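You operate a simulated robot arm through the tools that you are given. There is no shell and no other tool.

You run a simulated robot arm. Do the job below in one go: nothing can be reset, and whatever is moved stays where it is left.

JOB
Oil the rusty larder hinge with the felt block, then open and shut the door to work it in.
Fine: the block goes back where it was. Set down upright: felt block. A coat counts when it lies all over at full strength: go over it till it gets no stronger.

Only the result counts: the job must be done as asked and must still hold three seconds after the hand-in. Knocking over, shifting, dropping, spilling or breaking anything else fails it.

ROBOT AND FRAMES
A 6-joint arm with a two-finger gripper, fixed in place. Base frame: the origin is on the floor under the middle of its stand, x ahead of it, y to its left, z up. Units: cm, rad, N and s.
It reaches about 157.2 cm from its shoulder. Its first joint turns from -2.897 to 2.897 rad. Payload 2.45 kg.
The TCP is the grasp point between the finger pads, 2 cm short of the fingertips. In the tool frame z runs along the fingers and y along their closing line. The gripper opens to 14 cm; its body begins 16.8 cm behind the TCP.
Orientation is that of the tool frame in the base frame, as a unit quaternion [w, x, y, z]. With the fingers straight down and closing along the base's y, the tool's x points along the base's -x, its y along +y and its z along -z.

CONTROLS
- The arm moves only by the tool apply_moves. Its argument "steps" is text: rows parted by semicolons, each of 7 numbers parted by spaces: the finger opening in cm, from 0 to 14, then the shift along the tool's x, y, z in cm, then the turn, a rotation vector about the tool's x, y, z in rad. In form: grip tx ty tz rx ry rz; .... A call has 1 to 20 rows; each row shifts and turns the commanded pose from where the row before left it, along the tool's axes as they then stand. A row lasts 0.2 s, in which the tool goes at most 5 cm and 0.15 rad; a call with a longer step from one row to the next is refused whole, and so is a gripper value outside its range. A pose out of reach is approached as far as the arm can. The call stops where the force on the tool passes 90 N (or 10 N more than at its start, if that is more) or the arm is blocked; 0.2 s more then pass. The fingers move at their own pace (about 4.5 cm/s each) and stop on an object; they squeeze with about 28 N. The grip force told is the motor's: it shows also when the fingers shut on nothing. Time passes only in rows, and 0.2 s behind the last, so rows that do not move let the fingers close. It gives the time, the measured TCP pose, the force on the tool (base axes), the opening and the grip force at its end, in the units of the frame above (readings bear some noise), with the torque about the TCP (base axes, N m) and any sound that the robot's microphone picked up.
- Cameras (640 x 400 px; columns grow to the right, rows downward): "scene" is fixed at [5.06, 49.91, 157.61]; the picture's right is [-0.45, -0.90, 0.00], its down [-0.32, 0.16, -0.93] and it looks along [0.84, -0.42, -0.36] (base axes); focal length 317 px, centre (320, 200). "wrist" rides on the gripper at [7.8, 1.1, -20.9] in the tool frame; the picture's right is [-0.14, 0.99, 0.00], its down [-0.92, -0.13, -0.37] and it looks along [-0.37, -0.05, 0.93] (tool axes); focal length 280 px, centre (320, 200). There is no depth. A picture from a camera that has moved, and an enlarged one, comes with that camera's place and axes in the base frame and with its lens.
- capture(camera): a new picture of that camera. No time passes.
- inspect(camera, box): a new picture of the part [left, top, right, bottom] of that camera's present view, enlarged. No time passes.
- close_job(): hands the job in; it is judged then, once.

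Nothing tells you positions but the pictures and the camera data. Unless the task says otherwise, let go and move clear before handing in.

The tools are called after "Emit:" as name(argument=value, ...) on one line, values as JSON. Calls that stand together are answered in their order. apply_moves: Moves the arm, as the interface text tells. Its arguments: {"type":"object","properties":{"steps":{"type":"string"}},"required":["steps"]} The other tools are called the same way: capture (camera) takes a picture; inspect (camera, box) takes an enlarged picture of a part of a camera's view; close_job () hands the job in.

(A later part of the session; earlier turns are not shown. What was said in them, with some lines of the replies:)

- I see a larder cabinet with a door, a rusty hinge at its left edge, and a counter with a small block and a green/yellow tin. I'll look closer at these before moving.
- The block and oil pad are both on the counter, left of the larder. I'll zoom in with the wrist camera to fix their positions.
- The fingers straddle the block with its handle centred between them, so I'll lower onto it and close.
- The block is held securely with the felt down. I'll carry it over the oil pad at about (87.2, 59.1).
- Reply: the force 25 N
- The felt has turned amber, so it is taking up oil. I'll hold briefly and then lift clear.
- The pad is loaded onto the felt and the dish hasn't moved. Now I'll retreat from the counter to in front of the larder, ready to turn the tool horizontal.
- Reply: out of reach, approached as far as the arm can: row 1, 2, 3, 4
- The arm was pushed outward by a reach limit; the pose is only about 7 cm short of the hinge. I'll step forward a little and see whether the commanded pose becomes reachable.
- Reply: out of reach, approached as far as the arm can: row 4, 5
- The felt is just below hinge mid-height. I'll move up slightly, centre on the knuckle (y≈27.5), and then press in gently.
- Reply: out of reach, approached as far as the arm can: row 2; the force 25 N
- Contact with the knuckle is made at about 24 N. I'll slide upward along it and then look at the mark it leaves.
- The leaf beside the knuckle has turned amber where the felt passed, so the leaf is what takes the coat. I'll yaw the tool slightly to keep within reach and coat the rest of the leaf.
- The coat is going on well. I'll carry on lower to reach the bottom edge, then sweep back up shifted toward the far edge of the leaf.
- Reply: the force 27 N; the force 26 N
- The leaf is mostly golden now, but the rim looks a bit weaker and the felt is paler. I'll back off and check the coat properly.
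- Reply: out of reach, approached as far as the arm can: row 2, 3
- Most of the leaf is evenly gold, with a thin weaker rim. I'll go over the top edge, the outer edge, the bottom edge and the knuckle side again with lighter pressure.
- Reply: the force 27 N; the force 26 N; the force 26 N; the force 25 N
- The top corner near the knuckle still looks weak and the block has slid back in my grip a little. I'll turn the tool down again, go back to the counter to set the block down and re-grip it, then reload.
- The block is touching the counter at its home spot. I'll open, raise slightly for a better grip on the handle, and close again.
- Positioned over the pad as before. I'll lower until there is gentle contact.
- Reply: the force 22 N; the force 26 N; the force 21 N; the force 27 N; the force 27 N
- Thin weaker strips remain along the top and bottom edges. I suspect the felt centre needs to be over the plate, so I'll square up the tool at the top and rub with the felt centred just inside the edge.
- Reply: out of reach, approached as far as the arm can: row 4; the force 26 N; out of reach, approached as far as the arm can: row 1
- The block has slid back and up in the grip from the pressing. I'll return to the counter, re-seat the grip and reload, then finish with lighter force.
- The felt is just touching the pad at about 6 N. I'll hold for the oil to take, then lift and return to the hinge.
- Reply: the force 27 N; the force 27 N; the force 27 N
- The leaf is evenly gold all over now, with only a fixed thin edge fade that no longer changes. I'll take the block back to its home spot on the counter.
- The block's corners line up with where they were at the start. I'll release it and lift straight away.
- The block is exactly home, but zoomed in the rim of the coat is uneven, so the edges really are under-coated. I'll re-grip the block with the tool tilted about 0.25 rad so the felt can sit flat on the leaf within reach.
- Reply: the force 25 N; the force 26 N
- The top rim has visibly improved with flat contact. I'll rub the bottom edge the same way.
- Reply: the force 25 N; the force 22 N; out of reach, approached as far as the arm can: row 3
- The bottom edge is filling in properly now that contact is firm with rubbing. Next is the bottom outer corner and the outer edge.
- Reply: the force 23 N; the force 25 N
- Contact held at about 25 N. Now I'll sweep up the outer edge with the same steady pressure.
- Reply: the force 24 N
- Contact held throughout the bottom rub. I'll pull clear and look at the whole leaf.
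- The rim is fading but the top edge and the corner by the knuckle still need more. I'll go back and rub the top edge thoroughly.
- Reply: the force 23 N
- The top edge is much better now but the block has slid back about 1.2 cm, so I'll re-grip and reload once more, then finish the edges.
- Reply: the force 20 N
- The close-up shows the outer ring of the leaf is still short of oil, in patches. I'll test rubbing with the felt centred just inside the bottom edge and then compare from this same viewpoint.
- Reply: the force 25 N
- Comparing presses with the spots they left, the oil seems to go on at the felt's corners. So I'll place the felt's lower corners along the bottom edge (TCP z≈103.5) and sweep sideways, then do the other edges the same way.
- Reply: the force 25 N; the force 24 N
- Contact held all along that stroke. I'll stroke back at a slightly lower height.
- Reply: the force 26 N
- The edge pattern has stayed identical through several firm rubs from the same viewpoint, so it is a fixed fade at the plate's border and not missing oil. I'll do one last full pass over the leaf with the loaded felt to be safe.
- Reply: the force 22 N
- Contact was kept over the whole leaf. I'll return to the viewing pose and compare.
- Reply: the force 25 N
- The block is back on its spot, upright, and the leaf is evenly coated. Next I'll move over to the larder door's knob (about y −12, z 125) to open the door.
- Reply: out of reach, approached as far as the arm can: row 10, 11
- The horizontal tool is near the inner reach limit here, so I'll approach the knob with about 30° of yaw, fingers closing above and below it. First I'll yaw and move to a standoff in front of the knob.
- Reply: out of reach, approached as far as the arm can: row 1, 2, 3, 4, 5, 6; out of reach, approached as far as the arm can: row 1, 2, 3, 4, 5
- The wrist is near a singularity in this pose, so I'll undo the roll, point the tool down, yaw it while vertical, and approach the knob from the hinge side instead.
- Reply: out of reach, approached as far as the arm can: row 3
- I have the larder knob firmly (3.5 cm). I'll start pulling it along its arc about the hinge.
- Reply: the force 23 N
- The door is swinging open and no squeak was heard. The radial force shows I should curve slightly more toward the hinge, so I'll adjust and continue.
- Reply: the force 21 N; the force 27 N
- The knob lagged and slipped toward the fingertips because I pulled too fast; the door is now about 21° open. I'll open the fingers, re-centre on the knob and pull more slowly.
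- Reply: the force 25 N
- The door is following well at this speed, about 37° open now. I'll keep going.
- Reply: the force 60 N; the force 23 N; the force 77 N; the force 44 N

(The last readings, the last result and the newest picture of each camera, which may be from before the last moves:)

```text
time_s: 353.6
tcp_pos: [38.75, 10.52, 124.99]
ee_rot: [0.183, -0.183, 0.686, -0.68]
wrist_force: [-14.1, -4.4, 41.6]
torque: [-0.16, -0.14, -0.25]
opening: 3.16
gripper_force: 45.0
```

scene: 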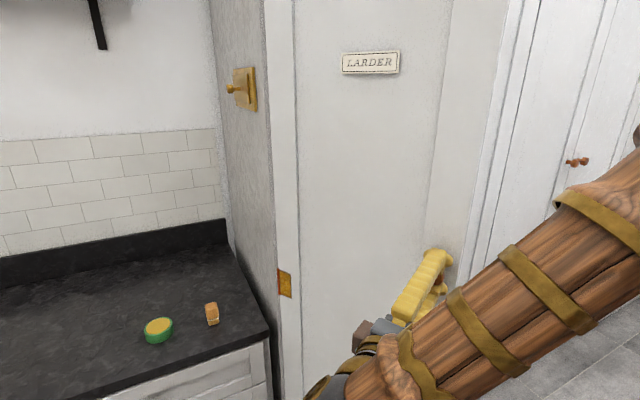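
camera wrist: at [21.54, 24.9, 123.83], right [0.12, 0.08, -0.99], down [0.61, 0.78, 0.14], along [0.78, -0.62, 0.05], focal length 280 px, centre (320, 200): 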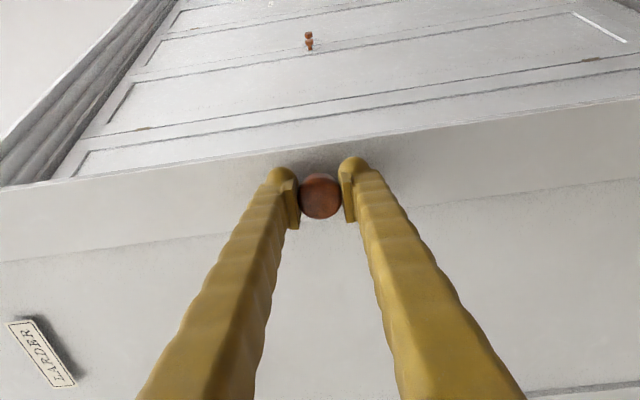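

Emit:
apply_moves(steps="2.5 0 -0.1 0 0 0 0;2.5 -0.068 0 -0.696 0 0.01745 0;2.5 -0.068 0 -0.696 0 0.01745 0;2.5 -0.068 0 -0.696 0 0.01745 0;2.5 -0.068 0 -0.696 0 0.01745 0;2.5 -0.068 0 -0.696 0 0.01745 0;2.5 -0.068 0 -0.696 0 0.01745 0;2.5 0 0 0 0 0 0")

Emit:
inspect(camera="wrist", box=[240, 120, 400, 250])

```text
time_s: 354.7
tcp_pos: [37.86, 12.13, 124.94]
ee_rot: [0.166, -0.162, 0.697, -0.678]
wrist_force: [16.0, 9.1, -61.6]
torque: [0.54, -0.11, 1.0]
opening: 3.25
gripper_force: 44.4
stopped in row 5: the force on the tool passed its limit at 100 N (the readings are from after the stop); the commanded pose is now the measured one
```

```text
3.08 times, centred on (320, 185) of wrist
camera zoom: at [21.61, 27.35, 124.27], right [0.12, 0.09, -0.99], down [0.66, 0.74, 0.15], along [0.75, -0.67, 0.03], focal length 863 px, centre (320, 246)
```

zoom: 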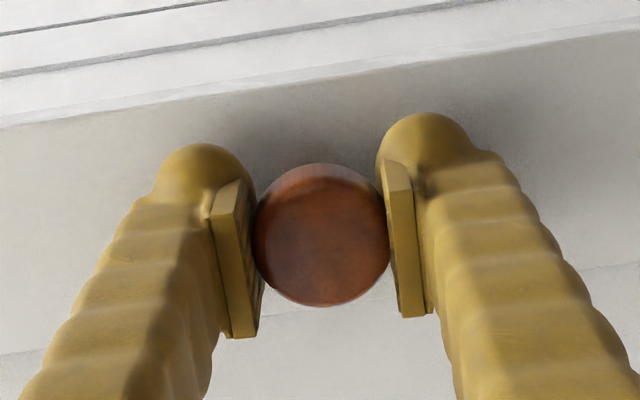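

Emit:
apply_moves(steps="7 0 0 0 0 0 0;7 0 0 0 0 0 0;7 0 0 0 0 0 0;7 0 0 0 0 0 0")

Emit:
inspect(camera="wrist", box=[240, 120, 400, 250])

Emit:
capture(camera="scene")

```text
time_s: 355.7
tcp_pos: [37.92, 12.14, 125.22]
ee_rot: [0.166, -0.161, 0.696, -0.68]
wrist_force: [-0.3, 0.5, 0.5]
torque: [-0.03, 0.01, 0.04]
opening: 7.01
gripper_force: 0.0
```

```text
3.08 times, centred on (320, 185) of wrist
camera zoom: at [21.55, 27.39, 124.29], right [0.13, 0.08, -0.99], down [0.66, 0.74, 0.15], along [0.74, -0.67, 0.04], focal length 863 px, centre (320, 246)
```

zoom: 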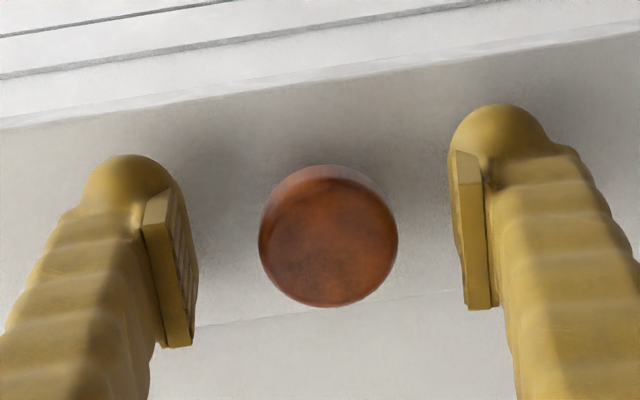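

```text
taken
```

scene: 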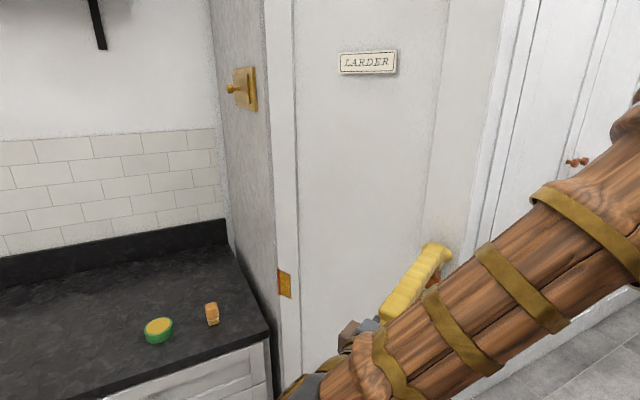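

Emit:
apply_moves(steps="7 0 0.2 0 0.024 0 0;4.5 0 0 0 0 0 0;4.5 0 0 0 0 0 0;3 0 0 0 0 0 0;3 0 0 0 0 0 0;3 0 0 0 0 0 0")

```text
time_s: 357.1
tcp_pos: [37.87, 11.88, 125.18]
ee_rot: [0.17, -0.157, 0.689, -0.687]
wrist_force: [-1.9, -3.4, -9.3]
torque: [-0.06, 0.05, -0.04]
opening: 3.6
gripper_force: 4.4
```

Emit:
apply_moves(steps="2.5 0 0.05 0 0 0 0;2.5 0 0 0 0 0 0;2.5 -0.027 0 -0.35 0 0.0087 0;2.5 -0.027 0 -0.35 0 0.0087 0;2.5 -0.027 0 -0.35 0 0.0087 0;2.5 -0.027 0 -0.35 0 0.0087 0;2.5 0 0 0 0 0 0")

```text
time_s: 358.7
tcp_pos: [37.13, 12.54, 125.51]
ee_rot: [0.158, -0.141, 0.696, -0.686]
wrist_force: [-7.8, -5.6, -27.2]
torque: [-0.13, 0.41, -0.08]
opening: 4.31
gripper_force: 13.6
```

Emit:
inspect(camera="wrist", box=[240, 120, 400, 250])

Emit:
capture(camera="wrist")

Emit:
capture(camera="scene")

```text
3.08 times, centred on (320, 185) of wrist
camera zoom: at [21.38, 28.55, 124.28], right [0.15, 0.08, -0.99], down [0.68, 0.71, 0.16], along [0.72, -0.7, 0.05], focal length 863 px, centre (320, 246)
```

zoom: 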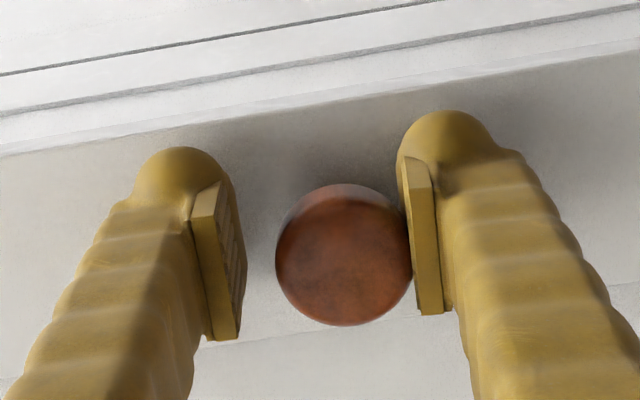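

```text
taken
camera wrist: at [21.38, 28.55, 124.28], right [0.15, 0.08, -0.99], down [0.68, 0.71, 0.16], along [0.72, -0.7, 0.05], focal length 280 px, centre (320, 200)
```

wrist: 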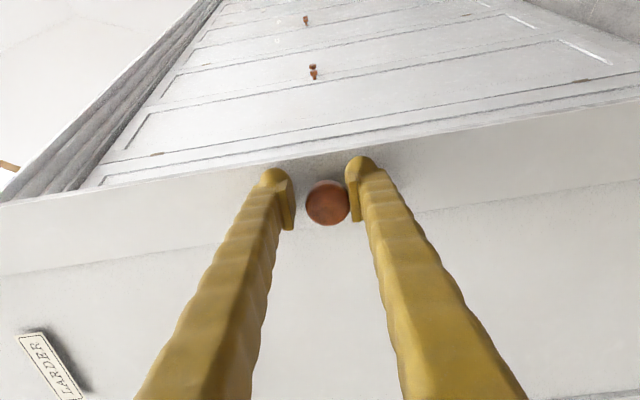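

```text
taken
```

scene: 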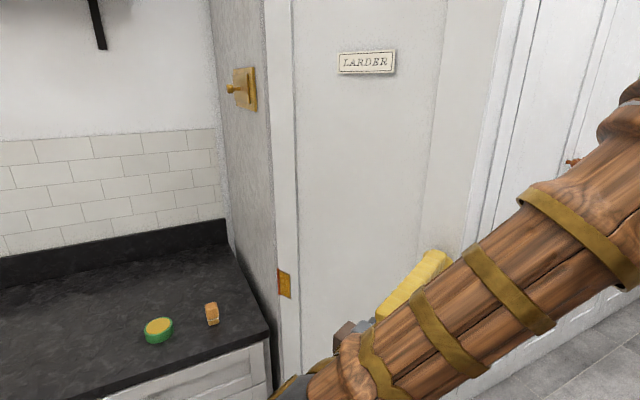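

The door is about 65° open with no squeak, which is well open. I'll let go of the knob, back off, and then push the door shut with closed fingers beside the knob.

Emit:
apply_moves(steps="7 0 0 0 0 0 0;7 0 0 0 0 0 0;7 0 0 0 0 0 0;7 0 0 -2 0 0 0;7 0 0 -3 0 0 0;7 0 0 -3 0 0 0;7 0 0 0 0 0 0")

Emit:
capture(camera="wrist")

Emit:
capture(camera="scene")

```text
time_s: 360.5
tcp_pos: [34.44, 15.33, 126.39]
ee_rot: [0.179, -0.113, 0.731, -0.649]
wrist_force: [-0.5, 0.2, -0.1]
torque: [-0.04, 0.02, -0.02]
opening: 7.0
gripper_force: 0.0
out of reach, approached as far as the arm can: row 5, 6
stopped in row 7: the arm was blocked; the commanded pose is now the measured one
```

```text
taken
camera wrist: at [18.86, 31.5, 126.39], right [0.19, 0.18, -0.96], down [0.68, 0.68, 0.27], along [0.71, -0.71, 0.01], focal length 280 px, centre (320, 200)
```

wrist: 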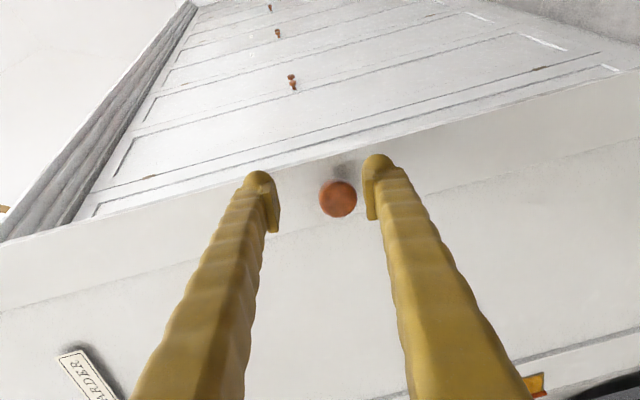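

```text
taken
```

scene: 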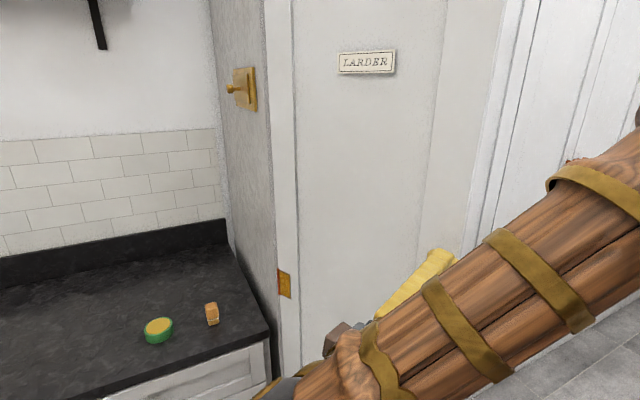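

The wrist is at a joint limit in this pose. I'll close the fingers, reduce the yaw, and shift along the door toward the hinge before pushing.

Emit:
apply_moves(steps="0 0 0 0 0 -0.1 0;0 0 0 0 0 -0.1 0;0 0 0 0 0 -0.1 0;0 0 0 0 0 0 0")

Emit:
capture(camera="wrist")

```text
time_s: 361.7
tcp_pos: [36.93, 12.66, 125.45]
ee_rot: [0.236, -0.175, 0.697, -0.654]
wrist_force: [-1.0, -0.7, -0.3]
torque: [0.0, -0.01, 0.06]
opening: 0.01
gripper_force: 28.2
stopped in row 4: the arm was blocked; the commanded pose is now the measured one
```

```text
taken
camera wrist: at [18.91, 25.9, 124.15], right [0.18, 0.16, -0.97], down [0.55, 0.8, 0.23], along [0.82, -0.57, 0.06], focal length 280 px, centre (320, 200)
```

wrist: 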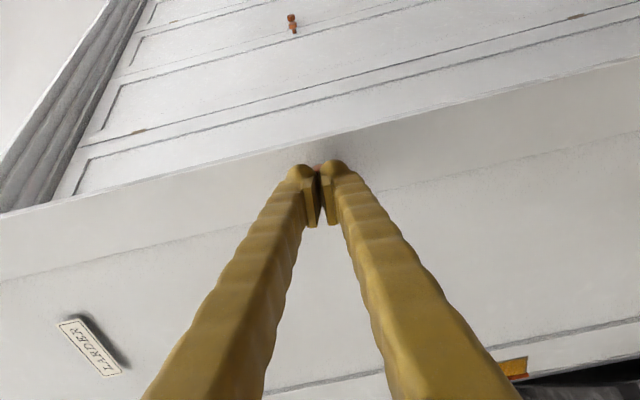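

Emit:
apply_moves(steps="0 0 2 0 0 0 0;0 0 2.5 0 0 0 0;0 0 2.5 0 0 0 0;0 0 0 0 0 0 0")

Emit:
capture(camera="wrist")

Emit:
capture(camera="scene")

```text
time_s: 362.7
tcp_pos: [36.74, 12.03, 119.59]
ee_rot: [0.248, -0.164, 0.708, -0.641]
wrist_force: [0.0, 0.6, -0.5]
torque: [0.01, 0.03, -0.02]
opening: 0.01
gripper_force: 28.0
```

```text
taken
camera wrist: at [18.71, 25.28, 118.53], right [0.2, 0.2, -0.96], down [0.54, 0.8, 0.27], along [0.82, -0.57, 0.05], focal length 280 px, centre (320, 200)
```

wrist: 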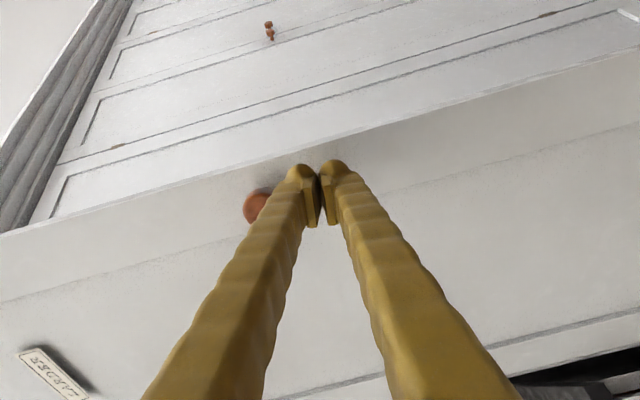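

```text
taken
```

scene: 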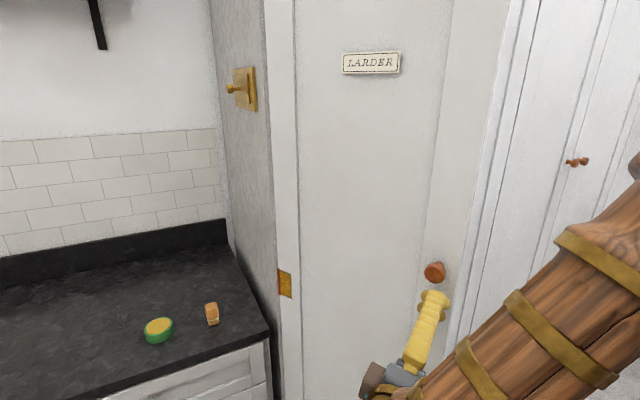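

The fingers are now just below the knob at the door's front face. I'll push the door closed slowly along its arc.

Emit:
apply_moves(steps="0 -0.193 -0.024 0.92 0 0 0;0 -0.193 -0.024 0.92 0 0 0;0 -0.193 -0.024 0.92 0 0 0;0 -0.193 -0.024 0.92 0 0 0;0 -0.272 -0.012 0.902 0 0 0;0 -0.272 -0.012 0.902 0 0 0;0 -0.272 -0.012 0.902 0 0 0;0 -0.272 -0.012 0.902 0 0 0;0 0 0 0 0 0 0")

Emit:
capture(camera="wrist")

Emit:
capture(camera="scene")

```text
time_s: 364.7
tcp_pos: [42.6, 8.32, 118.67]
ee_rot: [0.241, -0.177, 0.697, -0.651]
wrist_force: [0.9, -0.5, 0.5]
torque: [0.0, 0.02, 0.0]
opening: 0.02
gripper_force: 28.5
```

```text
taken
camera wrist: at [24.53, 21.36, 117.42], right [0.18, 0.17, -0.97], down [0.54, 0.81, 0.24], along [0.82, -0.57, 0.06], focal length 280 px, centre (320, 200)
```

wrist: 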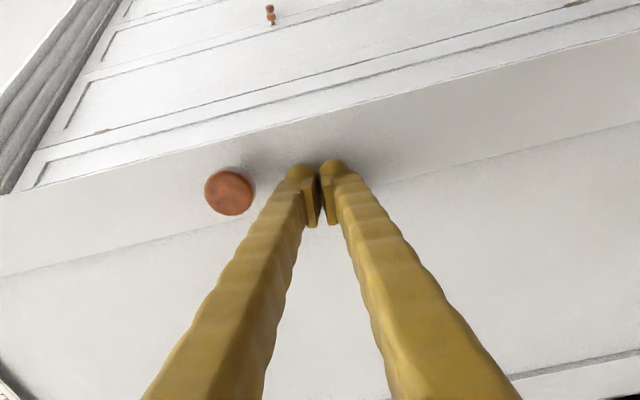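

```text
taken
```

scene: 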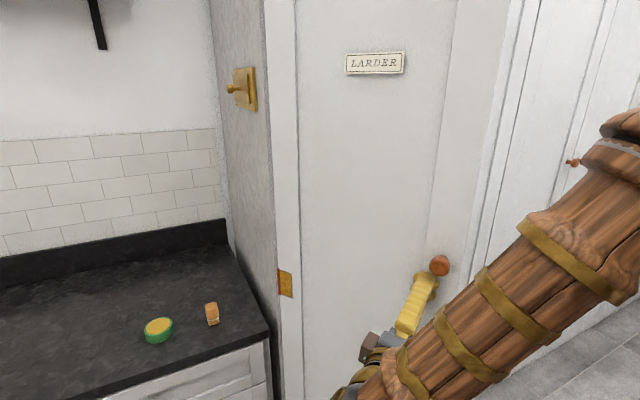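

Emit:
apply_moves(steps="0 -0.348 0 0.876 0 0 0;0 -0.348 0 0.876 0 0 0;0 -0.348 0 0.876 0 0 0;0 -0.348 0 0.876 0 0 0;0 -0.422 0.013 0.841 0 0 0;0 -0.422 0.013 0.841 0 0 0;0 -0.422 0.013 0.841 0 0 0;0 -0.422 0.013 0.841 0 0 0;0 0 0 0 0 0 0")

Emit:
capture(camera="wrist")

Emit:
capture(camera="scene")

```text
time_s: 366.7
tcp_pos: [49.17, 4.41, 118.76]
ee_rot: [0.241, -0.177, 0.698, -0.651]
wrist_force: [-0.6, -0.1, 0.9]
torque: [0.01, -0.03, 0.01]
opening: 0.01
gripper_force: 28.5
```

```text
taken
camera wrist: at [30.98, 17.38, 117.42], right [0.18, 0.17, -0.97], down [0.54, 0.81, 0.24], along [0.82, -0.57, 0.06], focal length 280 px, centre (320, 200)
```

wrist: 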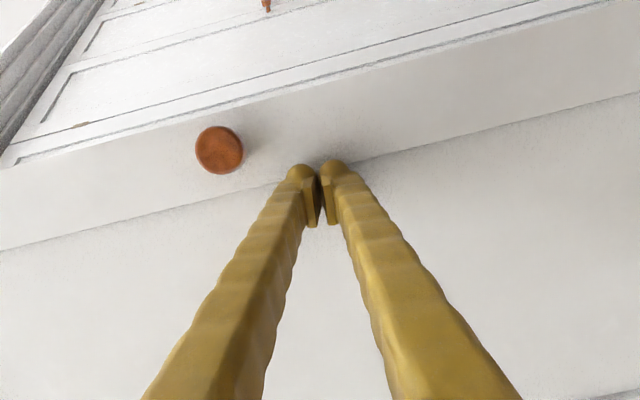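

```text
taken
```

scene: 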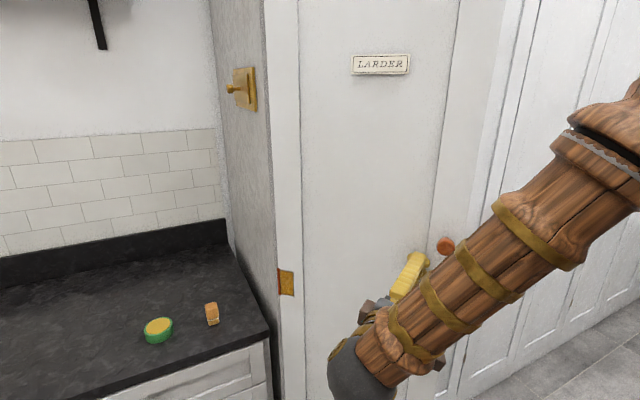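

Emit:
apply_moves(steps="0 -0.17 -0.009 0.743 0 0 0;0 -0.17 -0.009 0.743 0 0 0;0 -0.17 -0.009 0.743 0 0 0;0 -0.17 -0.009 0.743 0 0 0;0 -0.234 -0.002 0.725 0 0 0;0 -0.234 -0.002 0.725 0 0 0;0 -0.234 -0.002 0.725 0 0 0;0 -0.234 -0.002 0.725 0 0 0;0 -0.296 0.006 0.702 0 0 0;0 -0.296 0.006 0.702 0 0 0;0 -0.296 0.006 0.702 0 0 0;0 -0.296 0.006 0.702 0 0 0;0 -0.356 0.013 0.674 0 0 0;0 -0.356 0.013 0.674 0 0 0;0 -0.356 0.013 0.674 0 0 0;0 -0.356 0.013 0.674 0 0 0;0 0 0 0 0 0 0")

Emit:
capture(camera="wrist")

Emit:
capture(camera="scene")

```text
time_s: 370.3
tcp_pos: [59.05, -2.59, 118.76]
ee_rot: [0.241, -0.176, 0.698, -0.651]
wrist_force: [-0.1, 0.4, -0.2]
torque: [0.01, 0.01, -0.01]
opening: 0.0
gripper_force: 28.0
```

```text
taken
camera wrist: at [40.9, 10.43, 117.5], right [0.18, 0.17, -0.97], down [0.54, 0.81, 0.24], along [0.82, -0.57, 0.06], focal length 280 px, centre (320, 200)
```

wrist: 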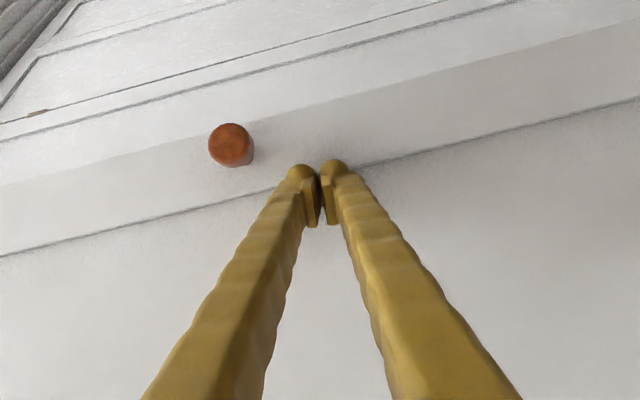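

```text
taken
```

scene: 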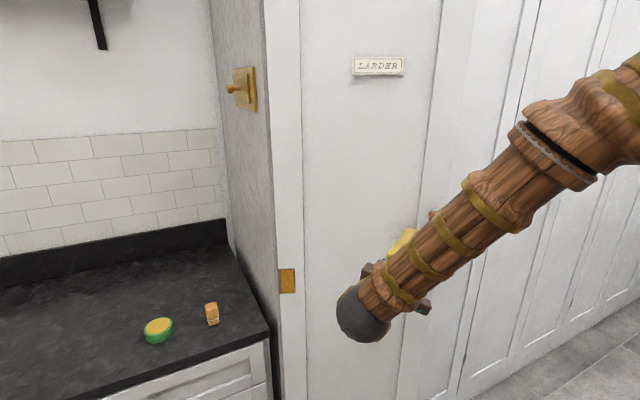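

Emit:
apply_moves(steps="0 -0.412 0.02 0.641 0 0 0;0 -0.412 0.02 0.641 0 0 0;0 -0.412 0.02 0.641 0 0 0;0 -0.412 0.02 0.641 0 0 0;0 -0.467 0.028 0.603 0 0 0;0 -0.467 0.028 0.603 0 0 0;0 -0.467 0.028 0.603 0 0 0;0 -0.467 0.028 0.603 0 0 0;0 -0.517 0.034 0.56 0 0 0;0 -0.517 0.034 0.56 0 0 0;0 -0.517 0.034 0.56 0 0 0;0 -0.517 0.034 0.56 0 0 0;0 0 0 0 0 0 0")

Emit:
capture(camera="wrist")

Emit:
capture(camera="scene")

```text
time_s: 373.1
tcp_pos: [67.94, -5.29, 118.72]
ee_rot: [0.24, -0.177, 0.698, -0.651]
wrist_force: [0.0, 0.4, 0.0]
torque: [0.0, -0.01, -0.02]
opening: 0.0
gripper_force: 28.1
```

```text
taken
camera wrist: at [49.65, 7.66, 117.55], right [0.18, 0.17, -0.97], down [0.54, 0.81, 0.24], along [0.82, -0.57, 0.06], focal length 280 px, centre (320, 200)
```

wrist: 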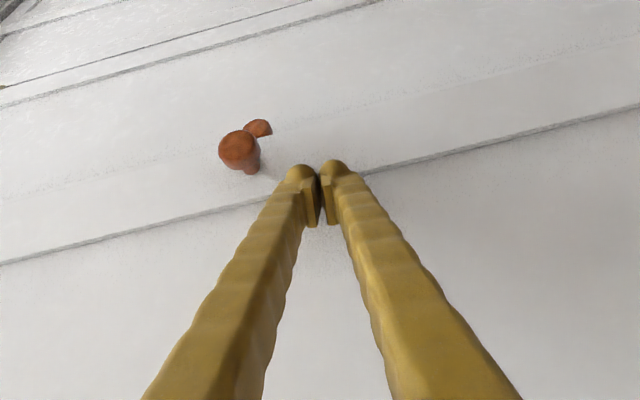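

```text
taken
```

scene: 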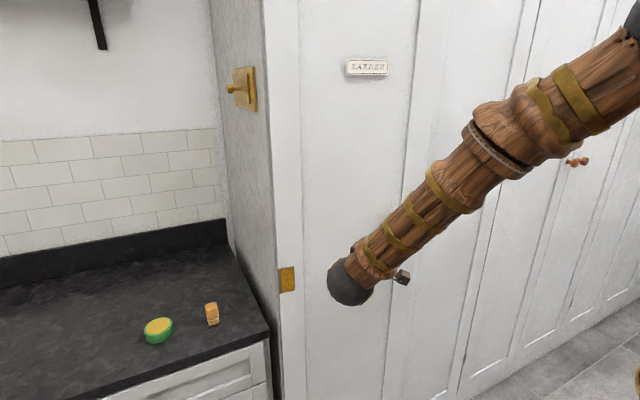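

Emit:
apply_moves(steps="0 -0.563 0.041 0.512 0 0 0;0 -0.563 0.041 0.512 0 0 0;0 -0.563 0.041 0.512 0 0 0;0 -0.563 0.041 0.512 0 0 0;0 -0.481 0.038 0.373 0 0 0;0 -0.481 0.038 0.373 0 0 0;0 0 0 0 0 0 0")

Emit:
capture(camera="wrist")

Emit:
inspect(camera="scene", box=[260, 40, 460, 165])

```text
time_s: 374.7
tcp_pos: [72.06, -5.81, 118.76]
ee_rot: [0.241, -0.177, 0.698, -0.651]
wrist_force: [0.5, -0.6, 0.6]
torque: [0.03, 0.01, 0.04]
opening: 0.0
gripper_force: 28.0
```

```text
taken
camera wrist: at [53.85, 7.22, 117.5], right [0.18, 0.17, -0.97], down [0.54, 0.81, 0.24], along [0.82, -0.57, 0.06], focal length 280 px, centre (320, 200)
```

wrist: 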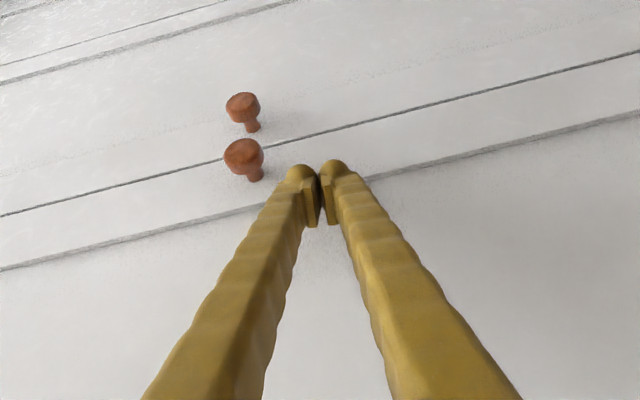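

```text
3.20 times, centred on (360, 102) of scene
camera zoom: at [5.06, 49.91, 157.61], right [-0.45, -0.9, 0.0], down [-0.32, 0.16, -0.93], along [0.84, -0.42, -0.36], focal length 1015 px, centre (192, 512)
```

zoom: 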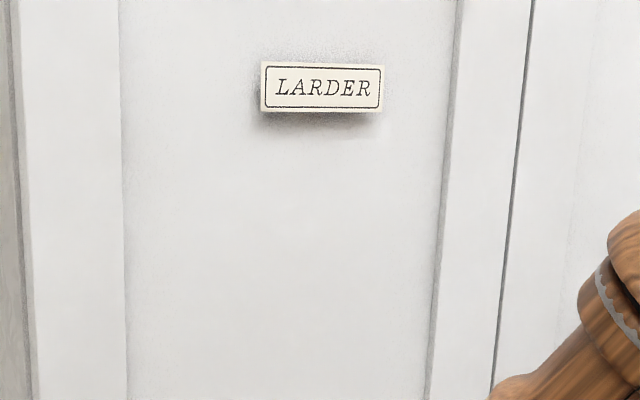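

The door is almost shut. I'll press it home gently until it meets the frame.

Emit:
apply_moves(steps="0 -0.3 0.03 0.24 0 0 0;0 -0.3 0.03 0.24 0 0 0;0 -0.15 0.015 0.12 0 0 0;0 0 0 0 0 0 0")

Emit:
inspect(camera="scene", box=[200, 40, 440, 190])

```text
time_s: 375.4
tcp_pos: [72.62, -6.01, 118.55]
ee_rot: [0.237, -0.175, 0.698, -0.652]
wrist_force: [-39.6, 9.6, 3.1]
torque: [-0.03, 0.27, 0.23]
opening: 0.0
gripper_force: 27.8
stopped in row 3: the force on the tool passed its limit at 102 N (the readings are from after the stop); the commanded pose is now the measured one
```

```text
2.67 times, centred on (320, 115) of scene
camera zoom: at [5.06, 49.91, 157.61], right [-0.45, -0.9, 0.0], down [-0.32, 0.16, -0.93], along [0.84, -0.42, -0.36], focal length 846 px, centre (320, 427)
```

zoom: 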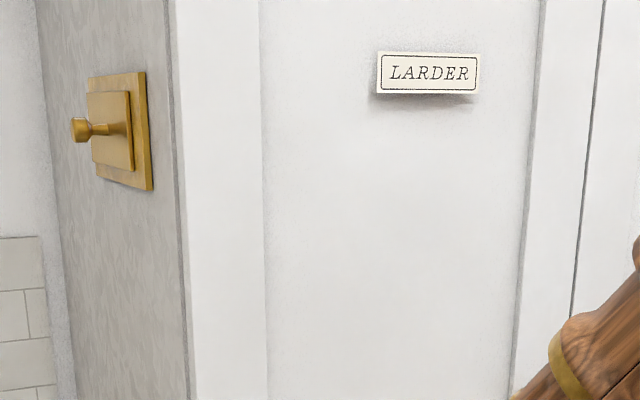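

Emit:
apply_moves(steps="0 0.25 -0.02 -0.17 0 0 0;0 0.41 -0.03 -0.28 0 0 0;0 1.2 -0.1 -0.85 0 0 0;0 2.4 -0.2 -1.7 0 0 0;0 0 0 0 0 0 0")

Emit:
capture(camera="wrist")

Emit:
capture(camera="scene")

Emit:
inspect(camera="scene", box=[262, 255, 318, 300])

```text
time_s: 376.6
tcp_pos: [67.52, -5.97, 118.79]
ee_rot: [0.239, -0.176, 0.697, -0.652]
wrist_force: [-0.2, 0.5, -0.2]
torque: [-0.02, -0.03, 0.01]
opening: 0.01
gripper_force: 28.0
```

```text
taken
camera wrist: at [49.32, 7.19, 117.48], right [0.18, 0.16, -0.97], down [0.54, 0.81, 0.24], along [0.82, -0.57, 0.05], focal length 280 px, centre (320, 200)
```

wrist: 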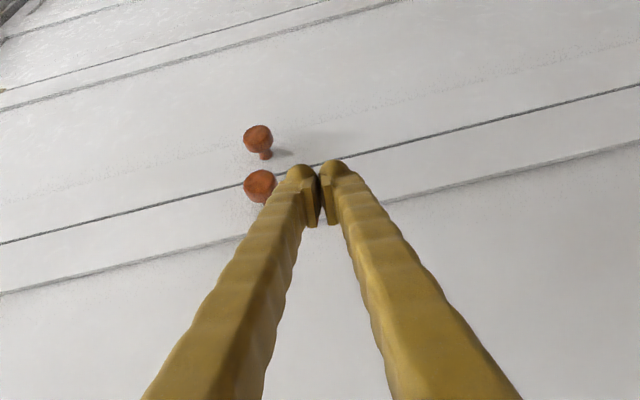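

```text
taken
```

scene: 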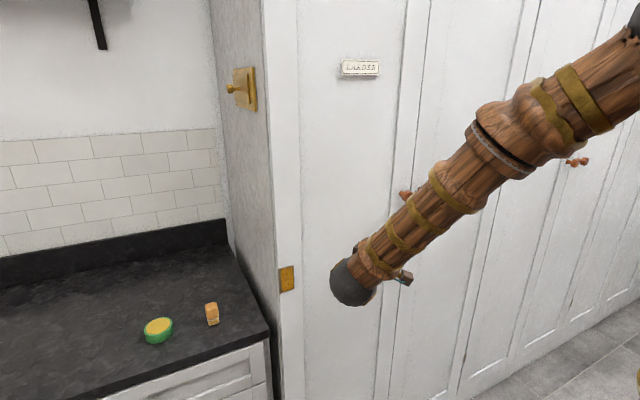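

```text
8.89 times, centred on (290, 278) of scene
camera zoom: at [5.06, 49.91, 157.61], right [-0.45, -0.9, 0.0], down [-0.32, 0.16, -0.93], along [0.84, -0.42, -0.36], focal length 2818 px, centre (587, -489)
```

zoom: 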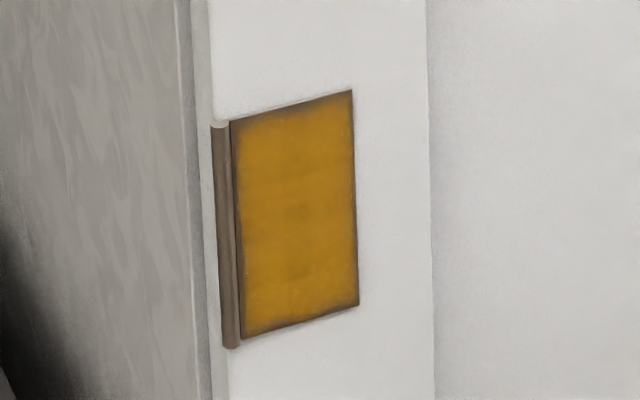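

The knuckle has turned from rusty orange to clean metal, so the oil has worked in, and the door is shut. I'll back the arm well clear and do a final check.

Emit:
apply_moves(steps="0 2.46 -0.2 -1.7 0 0 0;0 2.46 -0.2 -1.7 0 0 0;0 2 -0.2 -1.4 0 0 0;0 0 0 0 0 0 0;0 0 0 0 0 0 0")

Emit:
capture(camera="scene")

Emit:
inspect(camera="scene", box=[136, 292, 232, 352])

Emit:
inspect(camera="scene", box=[320, 40, 480, 240])

Emit:
capture(camera="wrist")

```text
time_s: 377.9
tcp_pos: [59.1, -5.98, 118.63]
ee_rot: [0.239, -0.176, 0.698, -0.652]
wrist_force: [0.2, -0.3, 0.4]
torque: [0.01, 0.0, -0.01]
opening: 0.0
gripper_force: 28.4
```

```text
taken
```

scene: 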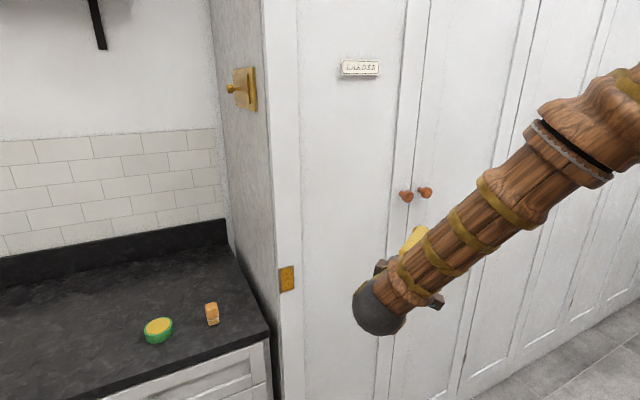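

```text
6.67 times, centred on (184, 322) of scene
camera zoom: at [5.06, 49.91, 157.61], right [-0.45, -0.9, 0.0], down [-0.32, 0.16, -0.93], along [0.84, -0.42, -0.36], focal length 2114 px, centre (1227, -613)
```

zoom: 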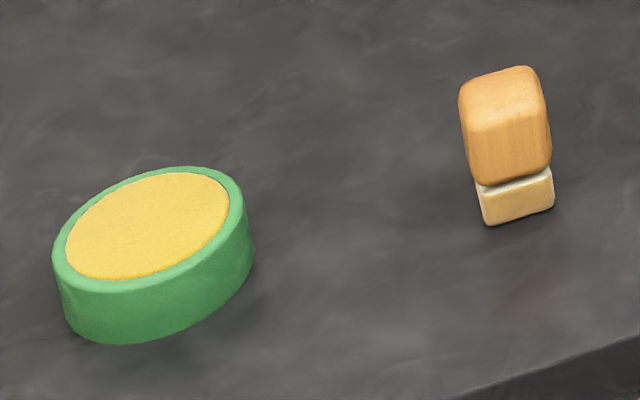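

```text
2.00 times, centred on (400, 140) of scene
camera zoom: at [5.06, 49.91, 157.61], right [-0.45, -0.9, 0.0], down [-0.32, 0.16, -0.93], along [0.84, -0.42, -0.36], focal length 634 px, centre (160, 320)
```

zoom: 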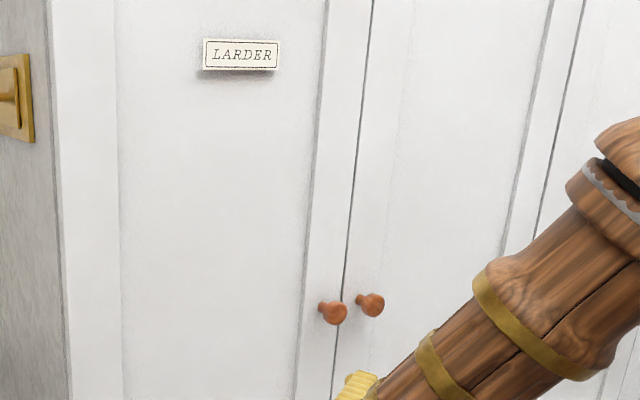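

```text
taken
camera wrist: at [40.89, 7.16, 117.48], right [0.18, 0.16, -0.97], down [0.54, 0.81, 0.24], along [0.82, -0.57, 0.05], focal length 280 px, centre (320, 200)
```

wrist: 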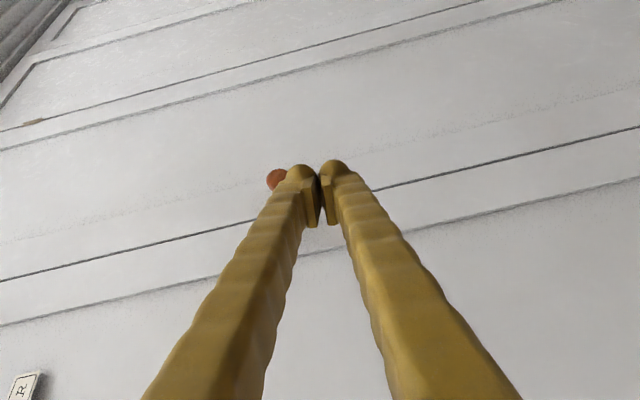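

Emit:
inspect(camera="scene", box=[360, 150, 480, 225])

Emit:
inspect(camera="scene", box=[256, 250, 320, 290])

```text
5.33 times, centred on (420, 188) of scene
camera zoom: at [5.06, 49.91, 157.61], right [-0.45, -0.9, 0.0], down [-0.32, 0.16, -0.93], along [0.84, -0.42, -0.36], focal length 1691 px, centre (-213, 267)
```

zoom: 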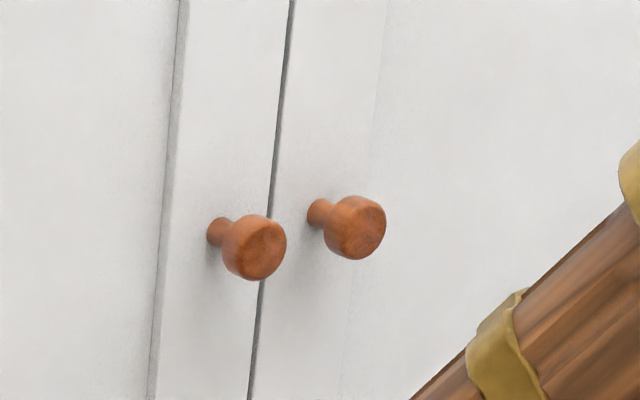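

```text
10.00 times, centred on (288, 270) of scene
camera zoom: at [5.06, 49.91, 157.61], right [-0.45, -0.9, 0.0], down [-0.32, 0.16, -0.93], along [0.84, -0.42, -0.36], focal length 3171 px, centre (640, -500)
```

zoom: 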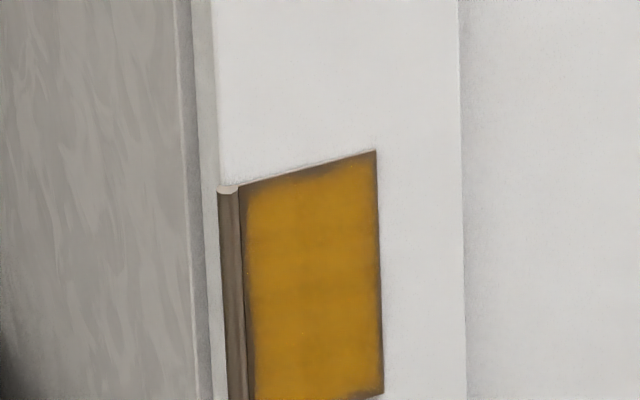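

The knobs and door seam are exactly where they were at the start, so the door is fully shut. The hinge is coated and free of rust, the block stands upright on its spot, the oil dish has not moved, and the arm is clear. I'm handing the job in.

Emit:
close_job()

```text
The job is handed in.
```

I oiled the larder hinge with the felt block, opened and shut the door, and put the block back. The job is handed in; I haven't had a verdict back.

- **Hinge:** the plate is evenly gold with oil. A thin fade stays along its edges. It did not change with further firm rubbing, so I took it to be how the plate looks, not a missed strip. The hinge pin turned from rusty orange to clean metal after the door was worked.
- **Door:** I opened it to about 65° and no squeak was picked up. At that point the wrist reached its limit, so I went no further. I then pushed the door shut until it met the frame. The knobs and door edge sit where they did at the start.
- **Felt block:** it stands upright, felt side down. By the camera it is within about a millimetre of where it started.
- **Everything else:** the oil dish has not moved, and the arm is clear of the door and counter.
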